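You operate a simulated robot arm through the tools that you are given. There is no shell and no other tool. Be economical: measure what you need, move in short steps, check, and stop when the job is done.

The job below is to be done with a simulated two-armed robot. You get a single attempt, and the scene is never put back.

## Task
Unscrew the empty bottle, put its cap in the tools drawer and seat the funnel.
Fine: hold the bottle steady; shut the drawer.

It is judged by the outcome, as a careful person would: the job done as asked, and still so three seconds after it is handed in. It fails if anything else is knocked over, pushed out of place, dropped, spilled or broken. Lids that push on must go on centred and level and be pressed home; caps that screw on are set level and turned clockwise until they are tight.

## Robot
Two 7-joint arms with two-finger parallel grippers on one trunk, on a base that drives. Base frame: it is fixed to the floor where the robot stands at the start and does not move with it; the origin is under the middle of the robot, x ahead of it, y to its left, z up. Units: mm, degrees, N and s.
The left shoulder is at the start at [50, 177, 1129], the right one opposite. With the tool pointing down near the work surface each hand reaches from about 180 to 700 mm from the robot's upright axis, wherever it stands, measured 20 degrees to its own side. Places, roughly: empty bottle (7x7x20 cm) [600, -800, 800]; empty bottle neck [600, -800, 900]; tools drawer [600, -200, 600]. Payload 3.43 kg a hand.
The tool frame of a hand sits at the grasp point between the pads (the TCP): z along the fingers, y along the line on which they close. The tips reach 34 mm beyond it. Largest opening 128 mm; finger width 24, thickness 12; the body of the gripper, 48 by 130 mm, starts 96 mm behind the TCP.
Orientation is that of the tool frame in the base frame, as a unit quaternion [w, x, y, z]. With the fingers straight down and closing along the base's y, the tool's x points along the base's -x, its y along +y and its z along -z.

## Interface
- The arms move only by the tool servo_tool. It takes "left_deltas", "right_deltas" or both (then of equal length, played together; a hand with none holds still); each is a list of rows, each a list of 7 numbers: the opening, from 0 (shut) to 1 (fully open), then the shift along the base's x, y, z in units of 200 mm (1.0 is 200 mm), then the turn, a rotation vector about the base's x, y, z in units of 180 degrees (1.0 is 180 degrees). In form: [[claw, dx, dy, dz, wx, wy, wz], ...]. A call has 1 to 8 rows; each row is the pose to reach, as a shift and turn from the pose commanded when the call began. A call with a number of a shift or a turn outside -1 to 1 is refused whole. Rows are played at 5 a second. More than 50 mm and 8.6 degrees between two rows, or a gripper value outside its range, and nothing of the call is played. A pose out of reach is approached as far as the arm can. The call stops where the force on the tool passes 40 N (or 10 N more than at its start, if that is more) or the arm is blocked; 0.2 s more then pass. The fingers move at their own pace (about 108 mm/s each) and stop on an object; they squeeze with about 30 N. The grip force told is the motor's: it shows also when the fingers shut on nothing. Time passes only in rows, and 0.2 s behind the last, so rows that repeat a pose let the fingers close. It gives the time, the measured TCP pose, the force on the tool (base axes), the opening and the grip force at its end, in the units of the frame above (readings bear some noise), with the torque about the TCP (base axes, N m) and any sound that the robot's microphone picked up, and new pictures: "show" is both (left out), scene, wrist or none (wrist: the cameras of the hands that moved).
- Cameras (640 x 400 px; columns grow to the right, rows downward): "scene" is now at [156.7, -29.7, 1306.6]; the picture's right is [-0.33, -0.95, 0.00], its down [-0.40, 0.14, -0.91] and it looks along [0.86, -0.29, -0.42] (base axes); focal length 214 px, centre (320, 200). "left" rides on the left gripper at [76, 11, -160] in its tool frame; the picture's right is [-0.15, 0.99, 0.00], its down [-0.88, -0.13, -0.46] and it looks along [-0.45, -0.07, 0.89] (tool axes); focal length 234 px, centre (320, 200). "right" rides on the right gripper at [76, -11, -160] in its tool frame; the picture's right is [0.15, 0.99, 0.00], its down [-0.88, 0.13, -0.46] and it looks along [-0.45, 0.07, 0.89] (tool axes); focal length 234 px, centre (320, 200). There is no depth. A picture from a camera that has moved, and an enlarged one, comes with that camera's place and axes in the base frame and with its lens.
- lift_body(by): slides the trunk up (or, below 0, down) by that many mm; the arms and the scene camera ride with it, the base frame stays. It gives what a move gives, with no picture.
- base_move(legs): drives the robot by 1 to 6 legs, each [ahead, turn to the left] in mm and degrees, along the robot's own axes; the way and the turn of a leg run together, so that a leg with both is an arc; at most 1500 mm and 180 degrees a leg. The arms and the cameras ride along, it lands a little off, and it stops where it bumps. It gives what a move gives, and a new picture of the scene camera.
- aim_head(pan, tilt): turns the head with the scene camera to pan (to the left, within 80 degrees either way) and tilt (down, from -29 to 69), counted from straight ahead of the robot. It gives what a move gives, and a new picture of the scene camera.
- enlarge(camera, box): a new picture of the part [left, top, right, bottom] of that camera's present view, enlarged. It takes no simulated time.
- finish_job(): hands the job in; it is judged then, once.

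Go step by step. Nothing tells you exact positions but the pictures and the camera data: compare them with the known pose of the tool, close in by small moves and look again before you grip or let go. The budget is 120 turns and 260 pictures, counting those below and the enlarged ones. Unless the task says otherwise, let go and move clear before handing in, and close with one line.

The tools are called after ">>>" as a command line: name --argument value ..., lists and objects as JSON in quotes. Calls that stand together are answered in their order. servo_tool: Moves the arms, as the interface text tells. Its arguments: {"type":"object","properties":{"left_deltas":{"type":"array","items":{"type":"array","items":{"type":"number"}}},"right_deltas":{"type":"array","items":{"type":"array","items":{"type":"number"}}},"show":{"type":"string","enum":["both","scene","wrist","none"]}},"required":[]} The other tools are called the same way: lift_body (by) slides the trunk up or down; base_move (legs) drives the base; aim_head (pan, tilt) turns the head that bears the scene camera; enlarge (camera, box) takes an enlarged picture of a part of a camera's view; finish_job () hands the job in.

At the start:

```text
time_s: 0.0
left_tool_pos: [373.1, -10.7, 1283.3]
left_tool_rot: [0.0, 0.0, 1.0, 0.0]
left_wrist_force: [0.3, 0.6, -0.7]
left_wrist_torque: [-0.01, 0.03, -0.01]
left_opening: 128.2
left_gripper_force: 0.0
right_tool_pos: [306.5, -317.1, 1293.0]
right_tool_rot: [0.001, 0.0, 1.0, -0.001]
right_wrist_force: [-0.3, -0.3, 0.1]
right_wrist_torque: [-0.02, 0.01, -0.02]
right_opening: 127.9
right_gripper_force: 0.0
trunk travel left (down, up): [-301.0, 101.0]
robot x, y, heading: [-0.9, -0.1, 0.2]
head pan, tilt: [-19.0, 25.0]
```

scene: 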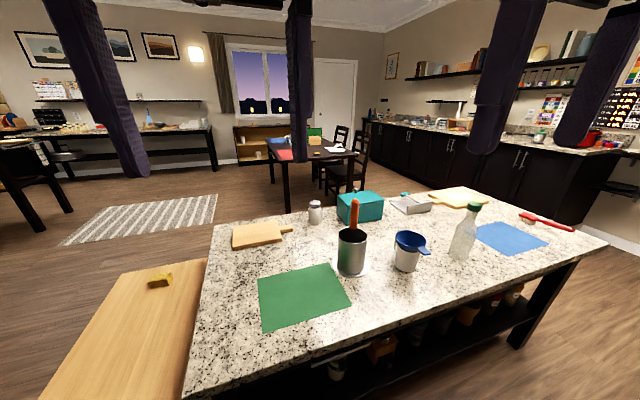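
right: 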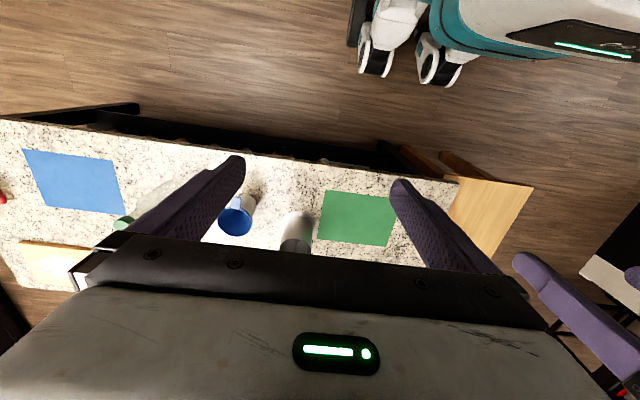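
left: 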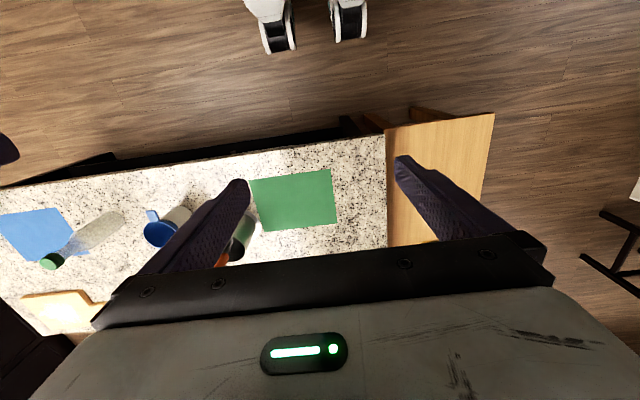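

I see the kitchen island with a bottle with a green cap, a blue funnel-like thing on a white cup, and a green and a blue mat. I'll look closer first.

>>> enlarge --camera "scene" --box '[320, 180, 620, 300]'

>>> enlarge --camera "scene" --box '[180, 180, 480, 400]'

>>> aim_head --pan -30 --tilt 55

```text
2.13 times, centred on (470, 240) of scene
camera zoom: at [156.7, -29.7, 1306.6], right [-0.33, -0.95, 0.0], down [-0.4, 0.14, -0.91], along [0.86, -0.29, -0.42], focal length 458 px, centre (0, 115)
```

zoom: 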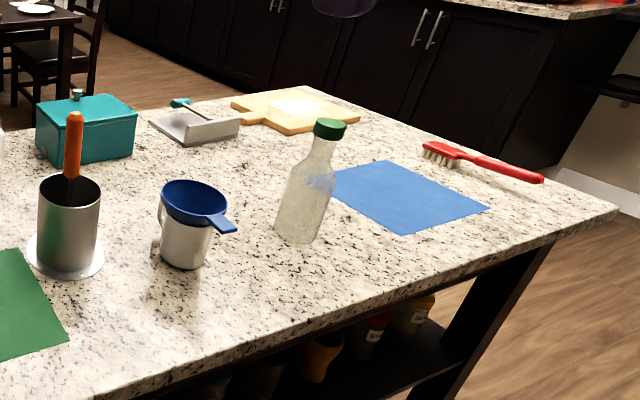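

```text
1.82 times, centred on (330, 290) of scene
camera zoom: at [156.7, -29.7, 1306.6], right [-0.33, -0.95, 0.0], down [-0.4, 0.14, -0.91], along [0.86, -0.29, -0.42], focal length 390 px, centre (302, 36)
```

zoom: 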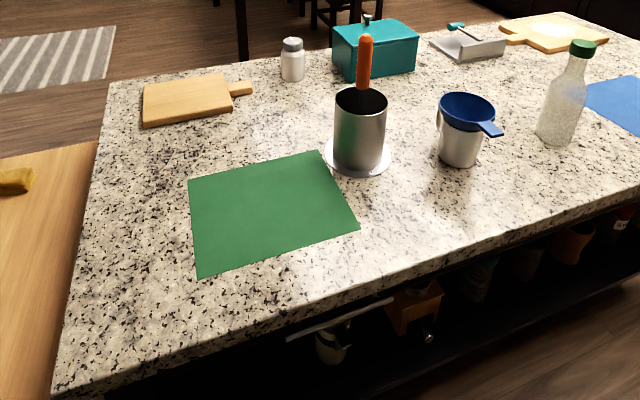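

```text
time_s: 0.9
left_tool_pos: [372.7, -11.2, 1282.3]
left_tool_rot: [0.0, 0.0, 1.0, 0.001]
left_wrist_force: [0.7, -0.3, -0.1]
left_wrist_torque: [0.01, 0.0, 0.0]
left_opening: 128.3
left_gripper_force: 0.0
right_tool_pos: [306.8, -316.2, 1292.5]
right_tool_rot: [0.0, 0.0, 1.0, 0.0]
right_wrist_force: [-0.4, 0.5, 0.3]
right_wrist_torque: [-0.02, 0.01, 0.0]
right_opening: 128.0
right_gripper_force: 0.1
trunk travel left (down, up): [-301.0, 101.0]
robot x, y, heading: [3.0, -0.7, 0.0]
head pan, tilt: [-30.0, 55.0]
camera scene: at [132.1, -35.8, 1262.6], right [-0.5, -0.87, 0.0], down [-0.71, 0.41, -0.57], along [0.5, -0.29, -0.82], focal length 214 px, centre (320, 200)
```

scene: 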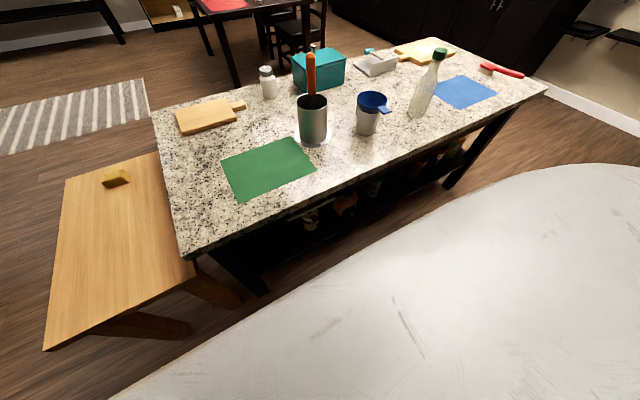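

The island front edge is near x≈465, the bottle is around (615,-780) and the drawer handle is under the top around y≈-210. I'll back off and lower to see the drawer front.

>>> base_move --legs '[[-250, 0]]'

>>> lift_body --by -200

>>> aim_head --pan -25 --tilt 25

>>> enlarge --camera "scene" --box '[160, 150, 480, 350]'

```text
time_s: 2.8
left_tool_pos: [121.0, -10.0, 1281.7]
left_tool_rot: [0.0, -0.001, 1.0, 0.0]
left_wrist_force: [-0.9, -0.2, 0.2]
left_wrist_torque: [0.0, -0.01, 0.0]
left_opening: 128.0
left_gripper_force: 0.2
right_tool_pos: [54.9, -316.7, 1293.7]
right_tool_rot: [0.0, -0.001, 1.0, 0.0]
right_wrist_force: [-0.3, 0.0, -0.3]
right_wrist_torque: [-0.01, -0.08, -0.02]
right_opening: 128.1
right_gripper_force: 0.1
trunk travel left (down, up): [-301.0, 101.0]
robot x, y, heading: [-254.1, -1.3, 0.0]
head pan, tilt: [-30.0, 55.0]
camera scene: at [-119.7, -35.8, 1262.7], right [-0.5, -0.87, 0.0], down [-0.71, 0.41, -0.57], along [0.5, -0.29, -0.82], focal length 214 px, centre (320, 200)
```

scene: 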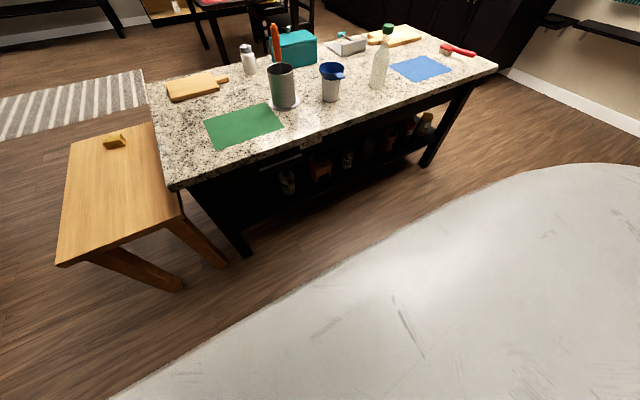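

```text
time_s: 5.0
left_tool_pos: [121.2, -11.0, 1080.5]
left_tool_rot: [0.0, -0.001, 1.0, 0.0]
left_wrist_force: [-0.1, -0.4, 0.2]
left_wrist_torque: [0.0, 0.04, -0.01]
left_opening: 128.0
left_gripper_force: 0.0
right_tool_pos: [55.2, -316.7, 1093.0]
right_tool_rot: [0.0, -0.001, 1.0, 0.0]
right_wrist_force: [-0.2, -0.2, 0.3]
right_wrist_torque: [0.03, 0.02, -0.01]
right_opening: 128.1
right_gripper_force: 0.0
trunk travel left (down, up): [-101.0, 301.0]
robot x, y, heading: [-253.3, 2.2, -0.1]
head pan, tilt: [-30.0, 55.0]
```

```text
time_s: 5.9
left_tool_pos: [121.3, -11.9, 1081.3]
left_tool_rot: [-0.001, -0.001, 1.0, 0.0]
left_wrist_force: [0.6, -0.3, -0.9]
left_wrist_torque: [0.01, 0.02, -0.01]
left_opening: 127.7
left_gripper_force: 0.0
right_tool_pos: [55.7, -316.3, 1091.9]
right_tool_rot: [0.001, -0.001, 1.0, 0.0]
right_wrist_force: [0.3, 0.2, -0.3]
right_wrist_torque: [0.02, -0.02, 0.0]
right_opening: 128.1
right_gripper_force: 0.1
trunk travel left (down, up): [-101.0, 301.0]
robot x, y, heading: [-251.3, 0.8, 0.4]
head pan, tilt: [-25.0, 25.0]
camera scene: at [-98.1, -38.7, 1106.5], right [-0.42, -0.91, 0.0], down [-0.38, 0.18, -0.91], along [0.82, -0.38, -0.42], focal length 214 px, centre (320, 200)
```

scene: 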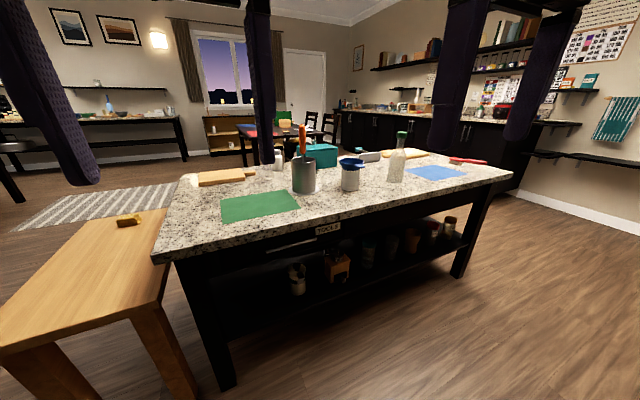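

```text
2.00 times, centred on (320, 250) of scene
camera zoom: at [-98.1, -38.7, 1106.5], right [-0.42, -0.91, 0.0], down [-0.38, 0.18, -0.91], along [0.82, -0.38, -0.42], focal length 429 px, centre (320, 100)
```

zoom: 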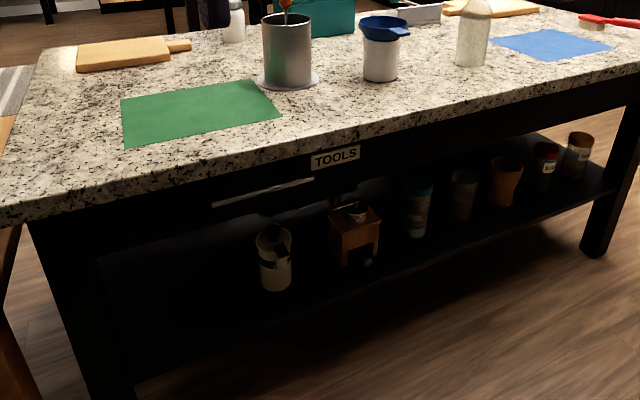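

The handle bar triangulates to x≈484, z≈653, y from -114 to -298 (drawer labelled TOOLS). I'll drive sideways so the left shoulder faces the handle.

>>> base_move --legs '[[0, -90], [380, 0], [0, 90]]'

>>> servo_tool --left_deltas '[[0.5, 0, 0, -0.1, 0, -0.045, 0], [0.4, 0, 0, -0.2, 0, -0.09, 0], [0.4, 0, 0, -0.3, 0, -0.135, 0], [0.4, 0, 0, -0.4, 0, -0.18, 0], [0.4, 0, 0, -0.5, 0, -0.225, 0], [0.4, 0, 0, -0.6, 0, -0.27, 0], [0.4, 0, 0, -0.7, 0, -0.315, 0], [0.4, 0, 0, -0.8, 0, -0.36, 0]]' --show "none"

>>> servo_tool --left_deltas '[[0.4, 0, 0, -0.1, 0, -0.045, 0], [0.4, 0, 0, -0.2, 0, -0.09, 0], [0.4, 0, 0, -0.3, 0, -0.14, 0], [0.4, 0, 0, -0.3, 0, -0.14, 0]]'

```text
time_s: 15.9
left_tool_pos: [132.5, -374.8, 1081.2]
left_tool_rot: [0.0, -0.024, 1.0, 0.0]
left_wrist_force: [0.4, -0.4, -0.6]
left_wrist_torque: [0.01, 0.01, -0.02]
left_opening: 127.9
left_gripper_force: 0.1
right_tool_pos: [78.9, -684.1, 1094.2]
right_tool_rot: [0.0, -0.023, 1.0, 0.0]
right_wrist_force: [-0.1, 0.0, 0.1]
right_wrist_torque: [0.02, -0.01, 0.02]
right_opening: 127.8
right_gripper_force: 0.1
trunk travel left (down, up): [-101.0, 301.0]
robot x, y, heading: [-238.6, -380.2, 2.7]
head pan, tilt: [-25.0, 25.0]
camera scene: at [-86.2, -412.8, 1106.6], right [-0.38, -0.92, 0.0], down [-0.39, 0.16, -0.91], along [0.84, -0.34, -0.42], focal length 214 px, centre (320, 200)
```

scene: 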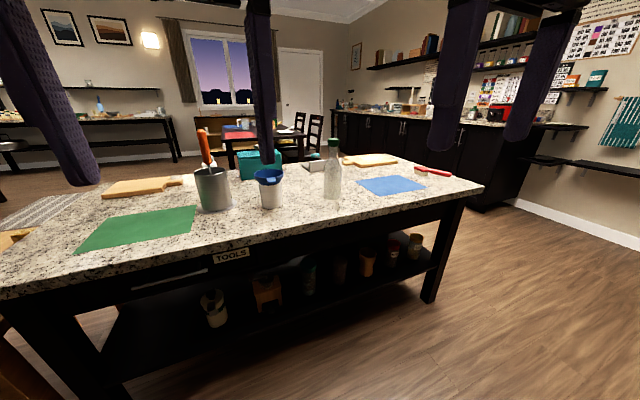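

```text
time_s: 17.7
left_tool_pos: [139.3, -373.2, 942.4]
left_tool_rot: [0.539, -0.052, 0.84, -0.034]
left_wrist_force: [-0.2, 0.7, -0.2]
left_wrist_torque: [0.02, -0.02, -0.03]
left_opening: 51.4
left_gripper_force: 0.1
right_tool_pos: [79.5, -683.3, 1094.3]
right_tool_rot: [0.0, -0.022, 1.0, 0.0]
right_wrist_force: [0.2, 0.5, 0.6]
right_wrist_torque: [0.02, 0.0, 0.01]
right_opening: 127.8
right_gripper_force: 0.0
trunk travel left (down, up): [-101.0, 301.0]
robot x, y, heading: [-241.3, -382.5, 2.7]
head pan, tilt: [-25.0, 25.0]
```

```text
refused: row 3 steps farther than a row can; nothing moved
```

The pitch is on its way; I continue with the remainder in smaller steps and include heading correction.

>>> servo_tool --left_deltas '[[0.4, 0.05, 0, -0.1, 0, -0.047, 0], [0.4, 0.1, 0, -0.2, 0, -0.094, 0], [0.4, 0.1, 0, -0.3, 0, -0.14, 0], [0.4, 0.1, 0, -0.4, 0, -0.14, 0], [0.4, 0.1, 0, -0.4, 0, -0.14, 0]]' --show "none"

>>> servo_tool --left_deltas '[[0.4, 0, 0, -0.1, 0.047, 0, 0], [0.4, 0, 0, -0.2, 0.094, 0, 0], [0.4, 0, 0, -0.3, 0.141, 0, 0], [0.4, 0, 0, -0.4, 0.188, 0, 0], [0.4, 0, 0, -0.5, 0.235, 0, 0], [0.4, 0, 0, -0.6, 0.282, 0, 0], [0.4, 0, 0, -0.6, 0.329, 0, 0], [0.4, 0, 0, -0.6, 0.376, 0, 0]]'

```text
time_s: 18.2
left_tool_pos: [153.4, -385.9, 982.9]
left_tool_rot: [0.599, -0.125, 0.781, -0.122]
left_wrist_force: [0.8, -0.1, -0.3]
left_wrist_torque: [-0.03, 0.0, 0.02]
left_opening: 51.3
left_gripper_force: 0.1
right_tool_pos: [79.7, -683.6, 1093.6]
right_tool_rot: [0.0, -0.023, 1.0, 0.0]
right_wrist_force: [-0.2, 0.6, -0.4]
right_wrist_torque: [0.0, 0.02, -0.03]
right_opening: 128.4
right_gripper_force: 0.1
trunk travel left (down, up): [-101.0, 301.0]
robot x, y, heading: [-242.3, -382.3, 2.2]
head pan, tilt: [-25.0, 25.0]
stopped in row 2 (left hand): the arm was blocked; the commanded pose is now the measured one
```

```text
time_s: 20.0
left_tool_pos: [163.5, -369.5, 867.8]
left_tool_rot: [0.559, 0.201, 0.731, 0.335]
left_wrist_force: [0.4, -0.5, 0.0]
left_wrist_torque: [0.0, -0.02, 0.01]
left_opening: 51.1
left_gripper_force: 0.0
right_tool_pos: [79.2, -684.2, 1093.8]
right_tool_rot: [0.001, -0.022, 1.0, 0.0]
right_wrist_force: [-0.5, -0.6, 0.8]
right_wrist_torque: [0.02, 0.0, 0.04]
right_opening: 127.9
right_gripper_force: 0.0
trunk travel left (down, up): [-101.0, 301.0]
robot x, y, heading: [-239.1, -380.4, 2.6]
head pan, tilt: [-25.0, 25.0]
camera scene: at [-86.2, -412.8, 1106.6], right [-0.38, -0.92, 0.0], down [-0.39, 0.16, -0.91], along [0.84, -0.34, -0.42], focal length 214 px, centre (320, 200)
camera left: at [-11.2, -353.0, 848.6], right [-0.04, 0.59, 0.81], down [-0.17, -0.8, 0.58], along [0.99, -0.11, 0.13], focal length 234 px, centre (320, 200)
```

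scene: 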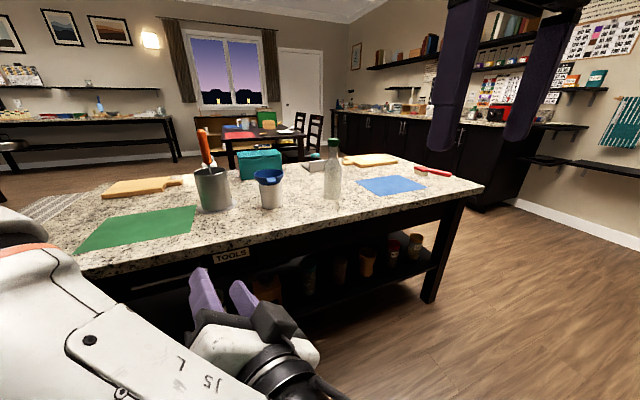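
left: 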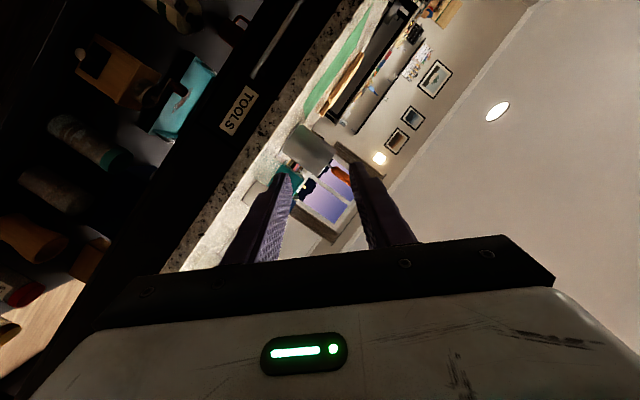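

The arm follows well. Now complete the rotation (fingers forward, closing vertically) while moving in front of the handle, still clear of the island.

>>> servo_tool --left_deltas '[[0.4, 0.02, 0.1, -0.12, 0.041, -0.002, -0.017], [0.4, 0.04, 0.2, -0.25, 0.083, -0.004, -0.033], [0.4, 0.06, 0.3, -0.37, 0.124, -0.006, -0.05], [0.4, 0.08, 0.4, -0.5, 0.165, -0.008, -0.067], [0.4, 0.1, 0.5, -0.62, 0.207, -0.01, -0.084], [0.4, 0.15, 0.6, -0.75, 0.248, -0.0125, -0.1007], [0.4, 0.2, 0.77, -0.9, 0.248, -0.0125, -0.1007], [0.4, 0.2, 0.77, -1.0, 0.248, -0.0125, -0.1007]]'

```text
time_s: 21.8
left_tool_pos: [193.9, -232.7, 662.8]
left_tool_rot: [0.495, 0.53, 0.482, 0.493]
left_wrist_force: [0.7, 2.1, 0.0]
left_wrist_torque: [0.02, -0.01, -0.33]
left_opening: 51.2
left_gripper_force: 0.0
left hand out of reach, approached as far as the arm can: row 4, 5, 6
right_tool_pos: [79.0, -681.5, 1094.2]
right_tool_rot: [0.0, -0.023, 1.0, 0.0]
right_wrist_force: [0.1, 0.8, 0.3]
right_wrist_torque: [-0.07, -0.01, -0.01]
right_opening: 127.8
right_gripper_force: 0.1
trunk travel left (down, up): [-101.0, 301.0]
robot x, y, heading: [-240.4, -380.0, 2.8]
head pan, tilt: [-25.0, 25.0]
camera scene: at [-86.6, -411.0, 1106.9], right [-0.38, -0.93, 0.0], down [-0.39, 0.16, -0.91], along [0.84, -0.35, -0.42], focal length 214 px, centre (320, 200)
camera left: at [38.3, -147.7, 680.7], right [0.01, -0.19, 0.98], down [-0.5, -0.85, -0.16], along [0.86, -0.49, -0.11], focal length 234 px, centre (320, 200)
```

scene: 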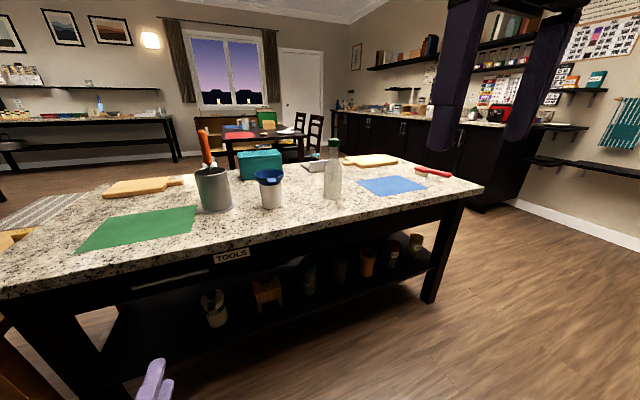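
left: 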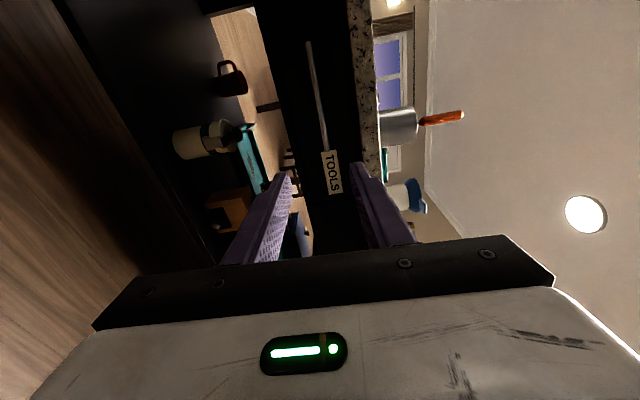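

The handle is clear in the wrist view: z≈657, y −112..−291. Approach in line with it.

>>> servo_tool --left_deltas '[[0.4, 0.15, 0.04, -0.01, -0.005, -0.003, 0.005], [0.4, 0.3, 0.08, -0.02, -0.01, -0.006, 0.01], [0.4, 0.45, 0.13, -0.03, -0.0146, -0.0076, 0.016], [0.4, 0.6, 0.138, -0.03, -0.0146, -0.0076, 0.016], [0.4, 0.75, 0.138, -0.03, -0.0146, -0.0076, 0.016], [0.4, 0.9, 0.138, -0.03, -0.0146, -0.0076, 0.016], [0.4, 1.0, 0.138, -0.03, -0.0146, -0.0076, 0.016], [0.4, 1.0, 0.138, -0.03, -0.0146, -0.0076, 0.016]]' --show "wrist"

```text
time_s: 23.6
left_tool_pos: [392.3, -203.2, 656.4]
left_tool_rot: [0.501, 0.499, 0.5, 0.5]
left_wrist_force: [0.3, 0.9, 0.5]
left_wrist_torque: [-0.01, -0.03, 0.02]
left_opening: 51.0
left_gripper_force: 0.2
right_tool_pos: [78.7, -684.0, 1092.4]
right_tool_rot: [0.0, -0.023, 1.0, 0.0]
right_wrist_force: [0.4, 0.5, -0.4]
right_wrist_torque: [-0.01, -0.02, 0.01]
right_opening: 127.9
right_gripper_force: 0.1
trunk travel left (down, up): [-101.0, 301.0]
robot x, y, heading: [-241.7, -381.3, 3.0]
head pan, tilt: [-25.0, 25.0]
camera left: at [233.0, -127.0, 667.3], right [0.0, -0.14, 0.99], down [-0.45, -0.88, -0.13], along [0.89, -0.45, -0.06], focal length 234 px, centre (320, 200)
```

left: 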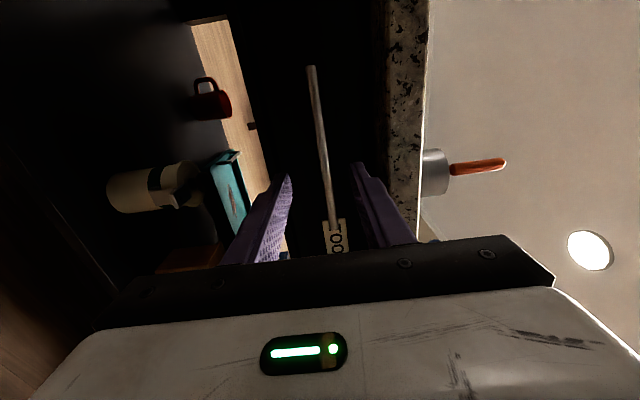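

The bar is at z≈660. Advance with a contact-safe move, then close.

>>> servo_tool --left_deltas '[[0.4, 0.15, 0, 0.02, 0, 0, 0], [0.4, 0.3, 0, 0.02, 0, 0, 0], [0.4, 0.38, 0, 0.02, 0, 0, 0], [0, 0.38, 0, 0.02, 0, 0, 0], [0, 0.38, 0, 0.02, 0, 0, 0], [0, 0.38, 0, 0.02, 0, 0, 0]]'

```text
time_s: 25.0
left_tool_pos: [470.6, -206.6, 661.6]
left_tool_rot: [0.502, 0.498, 0.499, 0.501]
left_wrist_force: [2.1, 0.0, 1.1]
left_wrist_torque: [0.21, -0.04, -0.14]
left_opening: 11.7
left_gripper_force: 45.0
right_tool_pos: [79.6, -684.3, 1093.3]
right_tool_rot: [0.0, -0.023, 1.0, 0.0]
right_wrist_force: [-0.2, 0.1, 0.0]
right_wrist_torque: [-0.02, -0.01, -0.02]
right_opening: 128.3
right_gripper_force: 0.1
trunk travel left (down, up): [-101.0, 301.0]
robot x, y, heading: [-240.9, -380.0, 2.7]
head pan, tilt: [-25.0, 25.0]
camera scene: at [-86.2, -412.9, 1106.6], right [-0.38, -0.92, 0.0], down [-0.39, 0.16, -0.91], along [0.84, -0.34, -0.42], focal length 214 px, centre (320, 200)
camera left: at [309.5, -129.0, 672.1], right [0.0, -0.14, 0.99], down [-0.45, -0.88, -0.13], along [0.89, -0.45, -0.06], focal length 234 px, centre (320, 200)
```

scene: 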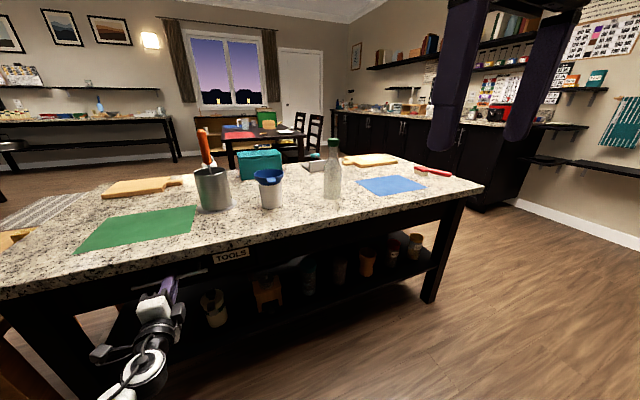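
left: 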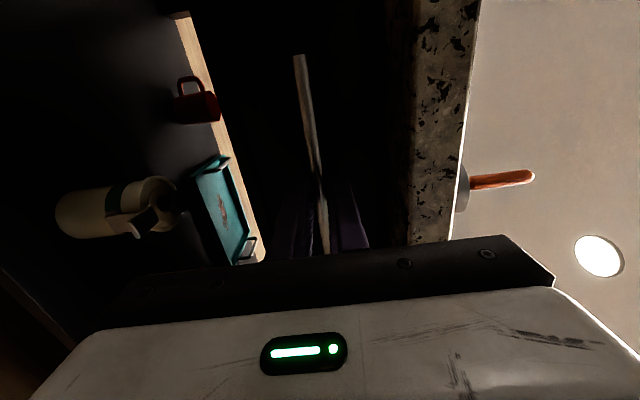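

The bar is gripped. Pull it straight out along −x.

>>> servo_tool --left_deltas '[[0, -0.1, 0, 0, 0, 0, 0], [0, -0.22, 0, 0, 0, 0, 0], [0, -0.34, 0, 0, 0, 0, 0], [0, -0.46, 0, 0, 0, 0, 0], [0, -0.58, 0, 0, 0, 0, 0], [0, -0.7, 0, 0, 0, 0, 0], [0, -0.82, 0, 0, 0, 0, 0], [0, -0.95, 0, 0, 0, 0, 0]]'

```text
time_s: 26.8
left_tool_pos: [278.2, -205.1, 661.8]
left_tool_rot: [0.503, 0.498, 0.498, 0.5]
left_wrist_force: [-1.0, -1.1, 8.3]
left_wrist_torque: [0.08, -0.07, -0.49]
left_opening: 11.7
left_gripper_force: 44.7
right_tool_pos: [78.3, -683.5, 1093.0]
right_tool_rot: [0.0, -0.023, 1.0, 0.0]
right_wrist_force: [-0.1, -0.2, 0.2]
right_wrist_torque: [-0.01, 0.01, -0.01]
right_opening: 128.3
right_gripper_force: 0.0
trunk travel left (down, up): [-101.0, 301.0]
robot x, y, heading: [-241.4, -383.7, 2.6]
head pan, tilt: [-25.0, 25.0]
camera scene: at [-86.9, -413.0, 1106.8], right [-0.38, -0.92, 0.0], down [-0.39, 0.16, -0.91], along [0.84, -0.34, -0.42], focal length 214 px, centre (320, 200)
camera left: at [118.1, -128.4, 671.5], right [-0.01, -0.14, 0.99], down [-0.46, -0.88, -0.13], along [0.89, -0.45, -0.06], focal length 234 px, centre (320, 200)
```

scene: 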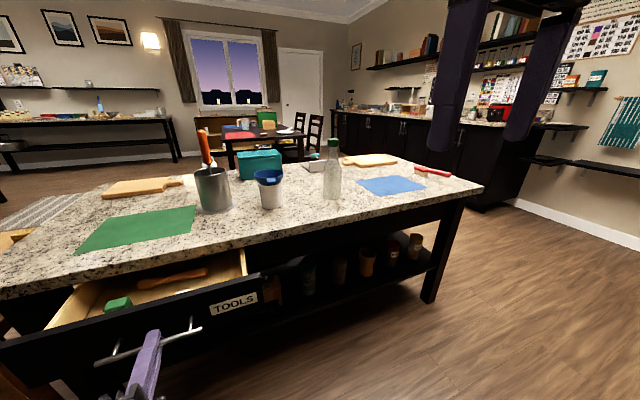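
left: 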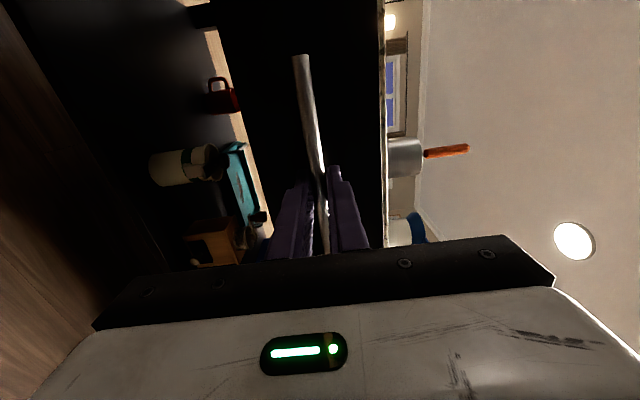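

The drawer is open about 190 mm. Let go, back off, and bring the left hand up to fingers-down.

>>> servo_tool --left_deltas '[[0.4, 0, 0, 0, 0, 0, 0], [0.4, 0, 0, 0, 0, 0, 0], [0.4, -0.2, 0, 0, 0, 0, 0], [0.4, -0.4, 0, 0, 0, 0, 0], [0.4, -0.4, 0, 0.2, 0, 0, 0], [0.4, -0.4, 0, 0.4, 0, 0, 0], [0.4, -0.4, 0, 0.6, 0, 0, 0], [0.4, -0.4, 0, 0.8, 0, 0, 0]]' --show "scene"

>>> servo_tool --left_deltas '[[0.4, 0, 0, 0.12, -0.024, 0.024, 0.024], [0.4, 0, 0, 0.24, -0.048, 0.048, 0.048], [0.4, 0, 0, 0.36, -0.072, 0.072, 0.072], [0.4, 0, 0, 0.48, -0.096, 0.096, 0.096], [0.4, 0, 0, 0.6, -0.12, 0.12, 0.12], [0.4, 0, 0, 0.72, -0.144, 0.144, 0.144], [0.4, 0, 0, 0.84, -0.168, 0.168, 0.168], [0.4, 0, 0, 0.96, -0.192, 0.192, 0.192]]' --show "none"

>>> lift_body --by 100

```text
time_s: 28.6
left_tool_pos: [213.4, -210.2, 810.5]
left_tool_rot: [0.502, 0.498, 0.499, 0.501]
left_wrist_force: [-1.2, 0.2, -0.7]
left_wrist_torque: [0.0, -0.02, -0.03]
left_opening: 51.2
left_gripper_force: 0.0
left hand out of reach, approached as far as the arm can: row 8
right_tool_pos: [79.6, -684.1, 1093.0]
right_tool_rot: [0.001, -0.023, 1.0, 0.0]
right_wrist_force: [0.9, -0.1, 0.1]
right_wrist_torque: [0.01, 0.0, 0.0]
right_opening: 128.2
right_gripper_force: 0.0
trunk travel left (down, up): [-101.0, 301.0]
robot x, y, heading: [-238.4, -382.9, 2.4]
head pan, tilt: [-25.0, 25.0]
camera scene: at [-86.2, -412.9, 1106.6], right [-0.38, -0.92, 0.0], down [-0.39, 0.16, -0.91], along [0.84, -0.34, -0.42], focal length 214 px, centre (320, 200)
```

scene: 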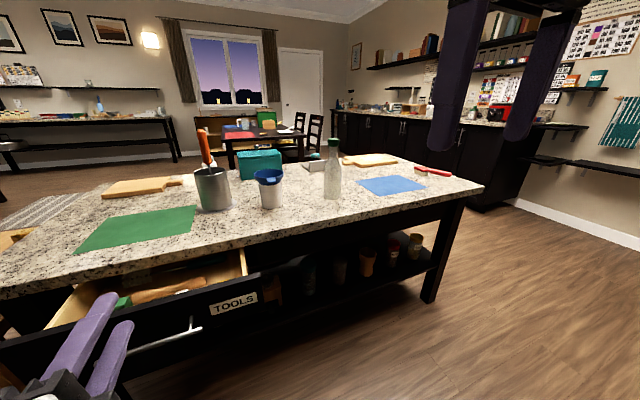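

```text
time_s: 30.2
left_tool_pos: [258.4, -164.3, 822.2]
left_tool_rot: [0.236, 0.356, 0.841, 0.331]
left_wrist_force: [0.5, 0.0, 0.4]
left_wrist_torque: [-0.02, 0.02, 0.01]
left_opening: 51.2
left_gripper_force: 0.0
left hand out of reach, approached as far as the arm can: row 1, 2, 5, 6, 7
right_tool_pos: [80.2, -683.4, 1092.7]
right_tool_rot: [0.0, -0.023, 1.0, 0.0]
right_wrist_force: [0.4, -0.3, 0.3]
right_wrist_torque: [0.04, -0.03, -0.01]
right_opening: 127.5
right_gripper_force: 0.0
trunk travel left (down, up): [-101.0, 301.0]
robot x, y, heading: [-236.8, -382.4, 2.5]
head pan, tilt: [-25.0, 25.0]
stopped in row 7 (left hand): the arm was blocked; the commanded pose is now the measured one
```

```text
time_s: 31.5
left_tool_pos: [259.1, -165.3, 922.4]
left_tool_rot: [0.237, 0.355, 0.841, 0.332]
left_wrist_force: [-1.3, -0.6, 0.6]
left_wrist_torque: [0.02, 0.02, 0.04]
left_opening: 51.2
left_gripper_force: 0.1
right_tool_pos: [79.8, -684.4, 1192.2]
right_tool_rot: [0.0, -0.023, 1.0, 0.001]
right_wrist_force: [0.3, -0.1, 0.4]
right_wrist_torque: [-0.02, 0.03, -0.01]
right_opening: 127.6
right_gripper_force: 0.0
trunk travel left (down, up): [-201.0, 201.0]
robot x, y, heading: [-242.0, -381.7, 2.7]
head pan, tilt: [-25.0, 25.0]
```

Continue rotating to fingers-down.

>>> servo_tool --left_deltas '[[0.4, 0, 0, 0, -0.028, 0.02, 0.03], [0.4, 0, 0, 0, -0.056, 0.04, 0.06], [0.4, 0, 0, 0.0, -0.084, 0.06, 0.09], [0.4, 0, 0, 0.0, -0.112, 0.08, 0.12], [0.4, 0, 0, 0.1, -0.14, 0.1, 0.15], [0.4, 0, 0, 0.2, -0.168, 0.12, 0.18], [0.4, 0, 0, 0.3, -0.196, 0.14, 0.21], [0.4, 0, 0, 0.4, -0.223, 0.159, 0.24]]' --show "none"

>>> base_move --legs '[[0, -92], [350, 0], [0, 89], [200, 0]]'

>>> aim_head --pan 0 --tilt 30

```text
time_s: 32.3
left_tool_pos: [265.1, -114.3, 791.9]
left_tool_rot: [0.065, 0.246, 0.941, 0.225]
left_wrist_force: [0.0, -0.3, 0.4]
left_wrist_torque: [-0.02, -0.01, 0.02]
left_opening: 51.2
left_gripper_force: 0.2
left hand out of reach, approached as far as the arm can: row 1, 2, 3
right_tool_pos: [78.6, -683.3, 1193.2]
right_tool_rot: [0.0, -0.023, 1.0, 0.001]
right_wrist_force: [0.0, -0.5, -0.2]
right_wrist_torque: [0.0, -0.02, 0.01]
right_opening: 128.2
right_gripper_force: 0.1
trunk travel left (down, up): [-201.0, 201.0]
robot x, y, heading: [-242.2, -382.2, 2.7]
head pan, tilt: [-25.0, 25.0]
stopped in row 3 (left hand): the arm was blocked; the commanded pose is now the measured one
```

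```text
time_s: 43.4
left_tool_pos: [454.7, -474.2, 790.6]
left_tool_rot: [0.056, 0.254, 0.939, 0.222]
left_wrist_force: [-3.3, -2.6, 1.7]
left_wrist_torque: [-0.11, 0.1, -0.08]
left_opening: 52.6
left_gripper_force: 1.5
right_tool_pos: [261.9, -1039.3, 1192.2]
right_tool_rot: [0.0, -0.011, 1.0, 0.0]
right_wrist_force: [-0.8, 0.0, 0.0]
right_wrist_torque: [-0.03, -0.03, 0.01]
right_opening: 127.9
right_gripper_force: 0.0
trunk travel left (down, up): [-201.0, 201.0]
robot x, y, heading: [-51.5, -725.4, 1.2]
head pan, tilt: [-25.0, 25.0]
stopped in leg 4: the force on the tool passed its limit at 68 N (the readings are from after the stop); the commanded pose is now the measured one
camera scene: at [102.0, -765.2, 1206.6], right [-0.4, -0.92, 0.0], down [-0.39, 0.17, -0.91], along [0.83, -0.36, -0.42], focal length 214 px, centre (320, 200)
```

scene: 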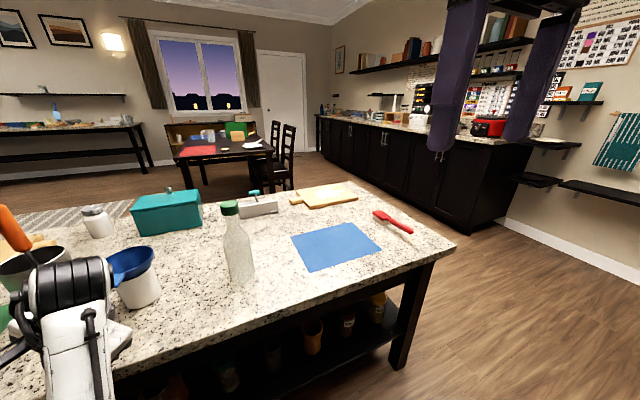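

```text
time_s: 44.3
left_tool_pos: [455.1, -474.9, 790.4]
left_tool_rot: [0.056, 0.254, 0.94, 0.222]
left_wrist_force: [-5.0, -2.4, 1.9]
left_wrist_torque: [-0.12, 0.2, -0.05]
left_opening: 53.0
left_gripper_force: 1.5
right_tool_pos: [261.9, -1040.1, 1193.4]
right_tool_rot: [0.0, -0.011, 1.0, 0.0]
right_wrist_force: [-0.4, 0.3, -0.9]
right_wrist_torque: [0.03, -0.01, -0.02]
right_opening: 128.2
right_gripper_force: 0.1
trunk travel left (down, up): [-201.0, 201.0]
robot x, y, heading: [-52.3, -728.1, 1.3]
head pan, tilt: [0.0, 30.0]
camera scene: at [108.1, -726.2, 1198.7], right [0.02, -1.0, 0.0], down [-0.5, -0.01, -0.87], along [0.87, 0.02, -0.5], focal length 214 px, centre (320, 200)
```

scene: 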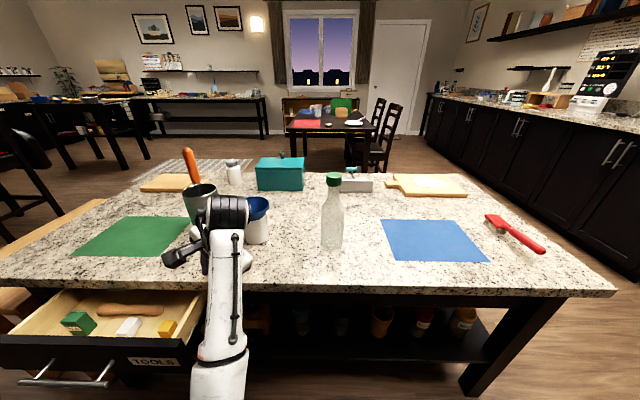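

The tilted left fingers touched the island's edge. I back off and check that nothing was displaced.

>>> base_move --legs '[[-80, 0]]'

>>> enlarge --camera "scene" --box '[100, 130, 400, 330]'

>>> enlarge --camera "left" --box '[0, 0, 640, 400]'

```text
time_s: 45.4
left_tool_pos: [372.9, -475.9, 791.3]
left_tool_rot: [0.057, 0.255, 0.94, 0.222]
left_wrist_force: [0.5, -0.4, -0.4]
left_wrist_torque: [0.01, 0.01, -0.03]
left_opening: 51.3
left_gripper_force: 0.1
right_tool_pos: [180.3, -1041.0, 1193.1]
right_tool_rot: [0.0, -0.01, 1.0, 0.0]
right_wrist_force: [0.0, 0.6, 0.1]
right_wrist_torque: [-0.03, -0.04, -0.01]
right_opening: 127.8
right_gripper_force: 0.1
trunk travel left (down, up): [-201.0, 201.0]
robot x, y, heading: [-132.3, -731.1, 1.7]
head pan, tilt: [0.0, 30.0]
camera scene: at [27.0, -727.6, 1198.7], right [0.02, -1.0, 0.0], down [-0.5, -0.01, -0.87], along [0.87, 0.02, -0.5], focal length 214 px, centre (320, 200)
```

scene: 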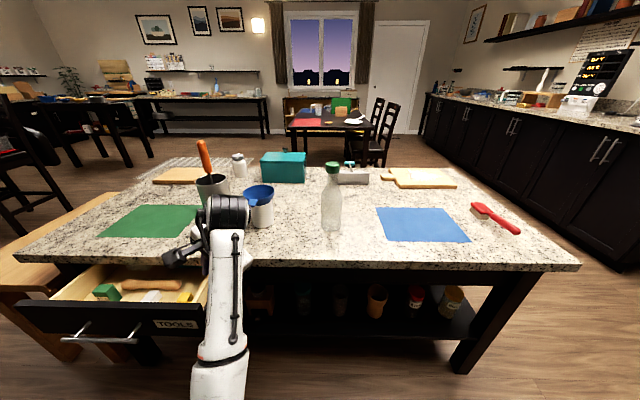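

```text
2.00 times, centred on (250, 230) of scene
camera zoom: at [27.0, -727.6, 1198.7], right [0.02, -1.0, 0.0], down [-0.5, -0.01, -0.87], along [0.87, 0.02, -0.5], focal length 429 px, centre (460, 140)
```

zoom: 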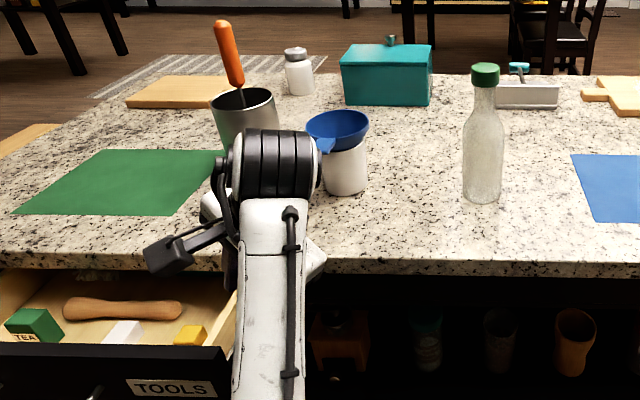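

```text
1.00 times, centred on (320, 200) of left (not enlarged: the box is as wide or as high as the picture)
camera zoom: at [277.6, -490.3, 940.0], right [0.57, 0.69, 0.44], down [0.6, -0.72, 0.34], along [0.55, 0.07, -0.83], focal length 234 px, centre (320, 200)
```

zoom: 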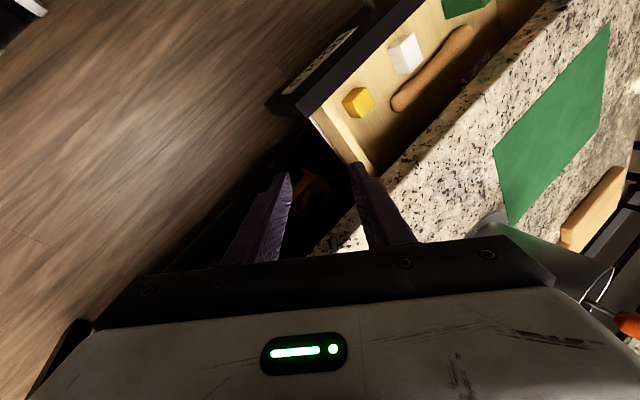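

Everything stands where it was. Raise the left hand clear and straighten it.

>>> servo_tool --left_deltas '[[0.4, -0.1, 0, 0.15, 0, 0, 0], [0.4, -0.2, 0.0, 0.3, 0, 0, 0], [0.4, -0.2, 0.0, 0.5, 0, 0, 0], [0.4, -0.2, 0, 0.7, 0, 0, 0], [0.4, -0.2, 0, 0.9, 0, 0, 0], [0.4, -0.2, 0, 1, 0, 0, 0]]' --show "none"

```text
time_s: 46.3
left_tool_pos: [335.1, -405.5, 765.2]
left_tool_rot: [-0.047, 0.264, 0.938, 0.219]
left_wrist_force: [-0.3, -1.7, 2.1]
left_wrist_torque: [-0.09, 0.04, 0.01]
left_opening: 51.4
left_gripper_force: 0.2
left hand out of reach, approached as far as the arm can: row 1, 2, 3, 4
right_tool_pos: [180.3, -1042.0, 1192.0]
right_tool_rot: [-0.001, -0.01, 1.0, -0.001]
right_wrist_force: [0.7, 0.0, 0.0]
right_wrist_torque: [-0.01, 0.0, 0.0]
right_opening: 128.2
right_gripper_force: 0.2
trunk travel left (down, up): [-201.0, 201.0]
robot x, y, heading: [-132.6, -730.6, 1.4]
head pan, tilt: [0.0, 30.0]
stopped in row 4 (left hand): the arm was blocked; the commanded pose is now the measured one
```

The arm is against a joint limit; I'll back the base off a little and retrace the arm's earlier path (fingers forward first) to unwind it.

>>> base_move --legs '[[-120, 0]]'

>>> servo_tool --left_deltas '[[0.4, 0, -0.1, 0, 0.0132, -0.0333, -0.0304], [0.4, 0, -0.2, 0, 0.0265, -0.0667, -0.0608], [0.4, -0.05, -0.3, 0, 0.0397, -0.1, -0.0913], [0.4, -0.1, -0.4, 0, 0.053, -0.1335, -0.1217], [0.4, -0.15, -0.5, 0, 0.0662, -0.1668, -0.152], [0.4, -0.17, -0.6, 0, 0.0795, -0.2, -0.1826], [0.4, -0.17, -0.7, 0, 0.0927, -0.2336, -0.213], [0.4, -0.17, -0.8, 0, 0.106, -0.267, -0.2435]]'

```text
time_s: 47.5
left_tool_pos: [216.1, -408.4, 765.2]
left_tool_rot: [-0.047, 0.265, 0.938, 0.22]
left_wrist_force: [0.5, -0.9, 0.3]
left_wrist_torque: [0.02, -0.02, 0.01]
left_opening: 51.2
left_gripper_force: 0.0
right_tool_pos: [62.5, -1043.0, 1193.1]
right_tool_rot: [0.0, -0.011, 1.0, -0.001]
right_wrist_force: [-0.1, -0.5, 0.8]
right_wrist_torque: [-0.03, -0.02, -0.03]
right_opening: 128.2
right_gripper_force: 0.1
trunk travel left (down, up): [-201.0, 201.0]
robot x, y, heading: [-247.7, -732.4, 1.3]
head pan, tilt: [0.0, 30.0]
camera scene: at [-91.0, -730.2, 1198.7], right [0.02, -1.0, 0.0], down [-0.5, -0.01, -0.87], along [0.87, 0.02, -0.5], focal length 214 px, centre (320, 200)
```

scene: 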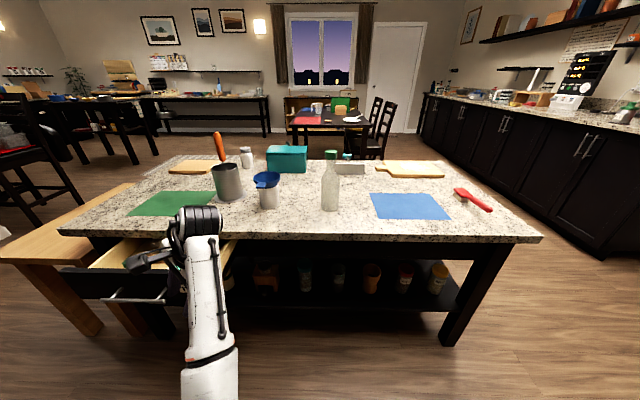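

```text
time_s: 48.3
left_tool_pos: [258.3, -436.5, 862.9]
left_tool_rot: [0.172, 0.291, 0.871, 0.357]
left_wrist_force: [0.0, -0.8, 0.0]
left_wrist_torque: [0.0, -0.02, -0.03]
left_opening: 50.9
left_gripper_force: 0.1
right_tool_pos: [62.7, -1043.4, 1192.3]
right_tool_rot: [0.0, -0.011, 1.0, -0.001]
right_wrist_force: [0.1, 0.6, -0.1]
right_wrist_torque: [0.01, 0.05, 0.04]
right_opening: 128.0
right_gripper_force: 0.0
trunk travel left (down, up): [-201.0, 201.0]
robot x, y, heading: [-249.3, -731.8, 1.6]
head pan, tilt: [0.0, 30.0]
stopped in row 3 (left hand): the arm was blocked; the commanded pose is now the measured one
camera scene: at [-90.5, -729.9, 1198.6], right [0.02, -1.0, 0.0], down [-0.5, -0.01, -0.87], along [0.87, 0.02, -0.5], focal length 214 px, centre (320, 200)
camera left: at [123.5, -464.6, 975.8], right [0.49, 0.48, 0.73], down [0.4, -0.87, 0.3], along [0.77, 0.14, -0.62], focal length 234 px, centre (320, 200)
```

scene: 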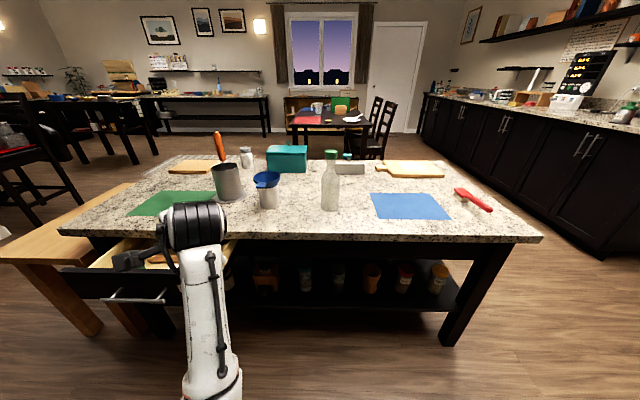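
left: 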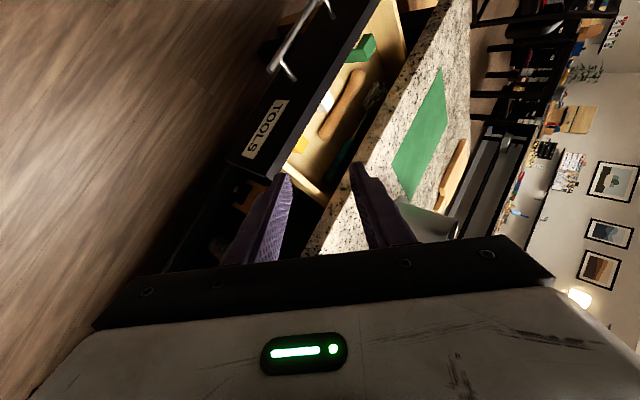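

Extending forward and up with fixed orientation should raise the elbow; try that in small steps.

>>> servo_tool --left_deltas '[[0.4, 0.05, -0.05, 0.1, 0, 0, 0], [0.4, 0.1, -0.1, 0.2, 0, 0, 0], [0.4, 0.15, -0.15, 0.3, 0, 0, 0], [0.4, 0.2, -0.2, 0.4, 0, 0, 0], [0.4, 0.25, -0.25, 0.5, 0, 0, 0], [0.4, 0.3, -0.3, 0.6, 0, 0, 0]]' --show "scene"

```text
time_s: 49.3
left_tool_pos: [274.1, -448.7, 855.2]
left_tool_rot: [0.078, 0.31, 0.88, 0.353]
left_wrist_force: [0.5, -0.1, -0.1]
left_wrist_torque: [0.0, 0.0, 0.01]
left_opening: 51.2
left_gripper_force: 0.0
right_tool_pos: [64.0, -1043.8, 1192.8]
right_tool_rot: [-0.002, -0.011, 1.0, -0.001]
right_wrist_force: [0.1, 0.1, -0.2]
right_wrist_torque: [-0.01, 0.03, -0.01]
right_opening: 127.7
right_gripper_force: 0.1
trunk travel left (down, up): [-201.0, 201.0]
robot x, y, heading: [-252.3, -735.4, 1.5]
head pan, tilt: [0.0, 30.0]
stopped in row 5 (left hand): the arm was blocked; the commanded pose is now the measured one
camera scene: at [-90.6, -730.0, 1198.6], right [0.02, -1.0, 0.0], down [-0.5, -0.01, -0.87], along [0.87, 0.02, -0.5], focal length 214 px, centre (320, 200)
```

scene: 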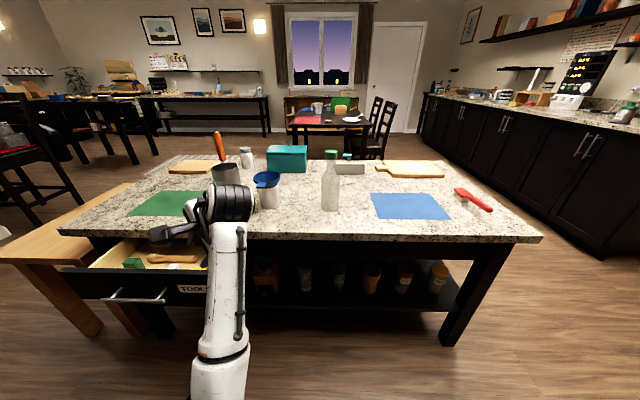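

Unwind toward the fingers-forward pose the arm reached before, keeping the wrist roughly in place.

>>> servo_tool --left_deltas '[[0.4, 0.04, -0.08, 0.02, 0.012, -0.0308, -0.0342], [0.4, 0.08, -0.16, 0.05, 0.024, -0.0616, -0.0685], [0.4, 0.12, -0.24, 0.08, 0.036, -0.0924, -0.103], [0.4, 0.16, -0.32, 0.1, 0.048, -0.123, -0.137], [0.4, 0.2, -0.4, 0.12, 0.06, -0.154, -0.171], [0.4, 0.25, -0.48, 0.15, 0.072, -0.185, -0.2055], [0.4, 0.3, -0.56, 0.18, 0.084, -0.2155, -0.24], [0.4, 0.37, -0.66, 0.22, 0.0957, -0.2463, -0.274]]' --show "scene"

```text
time_s: 51.1
left_tool_pos: [346.6, -585.2, 900.2]
left_tool_rot: [0.486, 0.497, 0.522, 0.494]
left_wrist_force: [0.9, -0.4, 0.3]
left_wrist_torque: [-0.03, -0.03, 0.01]
left_opening: 51.2
left_gripper_force: 0.0
right_tool_pos: [63.4, -1043.7, 1194.0]
right_tool_rot: [-0.001, -0.011, 1.0, -0.001]
right_wrist_force: [-0.8, 0.2, 0.7]
right_wrist_torque: [0.01, 0.05, -0.02]
right_opening: 128.0
right_gripper_force: 0.0
trunk travel left (down, up): [-201.0, 201.0]
robot x, y, heading: [-253.4, -733.3, 1.3]
head pan, tilt: [0.0, 30.0]
camera scene: at [-90.5, -730.1, 1198.6], right [0.02, -1.0, 0.0], down [-0.5, -0.01, -0.87], along [0.87, 0.02, -0.5], focal length 214 px, centre (320, 200)
```

scene: 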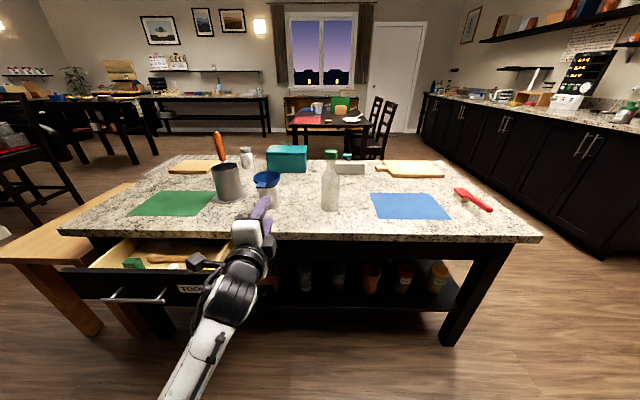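

The left arm is unwound. New plan: the left hand holds the bottle horizontally from the front, the right hand (fingers down) unscrews. Roll the left hand so its camera is on top and it closes sideways.

>>> servo_tool --left_deltas '[[0.5, 0, 0, 0, 0.047, 0, 0], [0.5, 0, 0, 0, 0.094, 0, 0], [0.5, 0, 0, 0, 0.141, 0, 0], [0.5, 0, 0, 0, 0.188, 0, 0], [0.5, 0, 0, 0, 0.235, 0, 0], [0.5, 0, 0, 0, 0.282, 0, 0], [0.5, 0, 0, 0, 0.329, 0, 0], [0.5, 0, 0, 0, 0.376, 0, 0]]' --show "none"

>>> servo_tool --left_deltas '[[0.8, 0, 0, 0, 0.047, 0, 0], [0.8, 0, 0, 0, 0.094, 0, 0], [0.8, 0, 0, 0, 0.12, 0, 0], [0.8, 0, 0, 0, 0.12, 0, 0]]'

```text
time_s: 52.9
left_tool_pos: [348.3, -583.8, 899.2]
left_tool_rot: [0.125, 0.683, 0.157, 0.702]
left_wrist_force: [-0.7, 0.8, -1.0]
left_wrist_torque: [-0.02, 0.04, 0.0]
left_opening: 64.1
left_gripper_force: 0.0
right_tool_pos: [62.6, -1043.9, 1192.3]
right_tool_rot: [0.0, -0.011, 1.0, -0.001]
right_wrist_force: [0.4, 0.5, 0.6]
right_wrist_torque: [0.0, -0.04, 0.01]
right_opening: 128.3
right_gripper_force: 0.0
trunk travel left (down, up): [-201.0, 201.0]
robot x, y, heading: [-253.0, -735.0, 1.4]
head pan, tilt: [0.0, 30.0]
```

```text
time_s: 53.9
left_tool_pos: [347.8, -584.5, 899.8]
left_tool_rot: [-0.004, 0.694, 0.024, 0.719]
left_wrist_force: [-0.7, 0.4, -0.4]
left_wrist_torque: [0.0, 0.01, 0.0]
left_opening: 102.4
left_gripper_force: 0.1
right_tool_pos: [63.4, -1043.8, 1192.3]
right_tool_rot: [-0.001, -0.011, 1.0, 0.0]
right_wrist_force: [0.6, 0.3, -0.1]
right_wrist_torque: [0.0, 0.03, -0.02]
right_opening: 128.2
right_gripper_force: 0.1
trunk travel left (down, up): [-201.0, 201.0]
robot x, y, heading: [-251.2, -737.3, 1.4]
head pan, tilt: [0.0, 30.0]
camera scene: at [-90.6, -730.1, 1198.6], right [0.02, -1.0, 0.0], down [-0.5, -0.01, -0.87], along [0.87, 0.02, -0.5], focal length 214 px, centre (320, 200)
camera left: at [186.4, -598.7, 970.5], right [0.04, -0.99, -0.12], down [-0.43, 0.09, -0.9], along [0.9, 0.09, -0.42], focal length 234 px, centre (320, 200)
```

scene: 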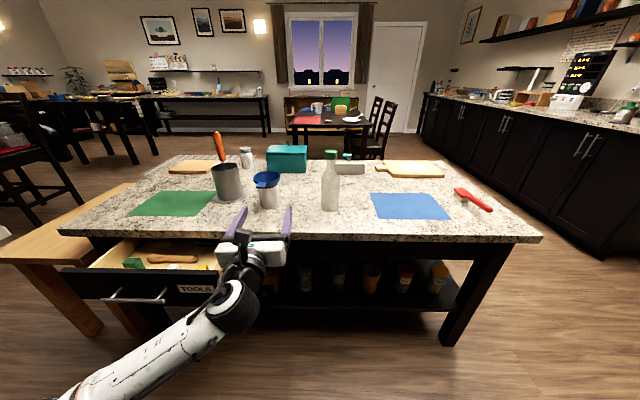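
left: 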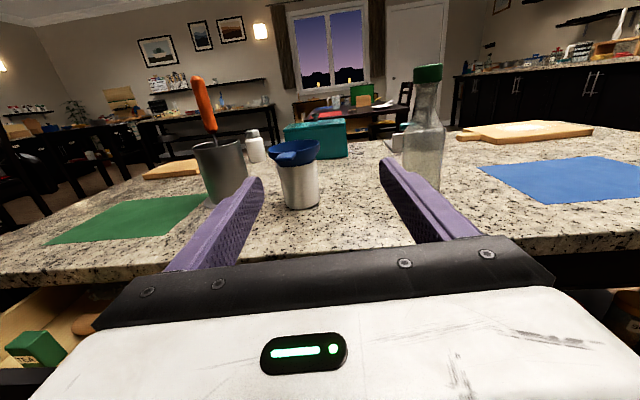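

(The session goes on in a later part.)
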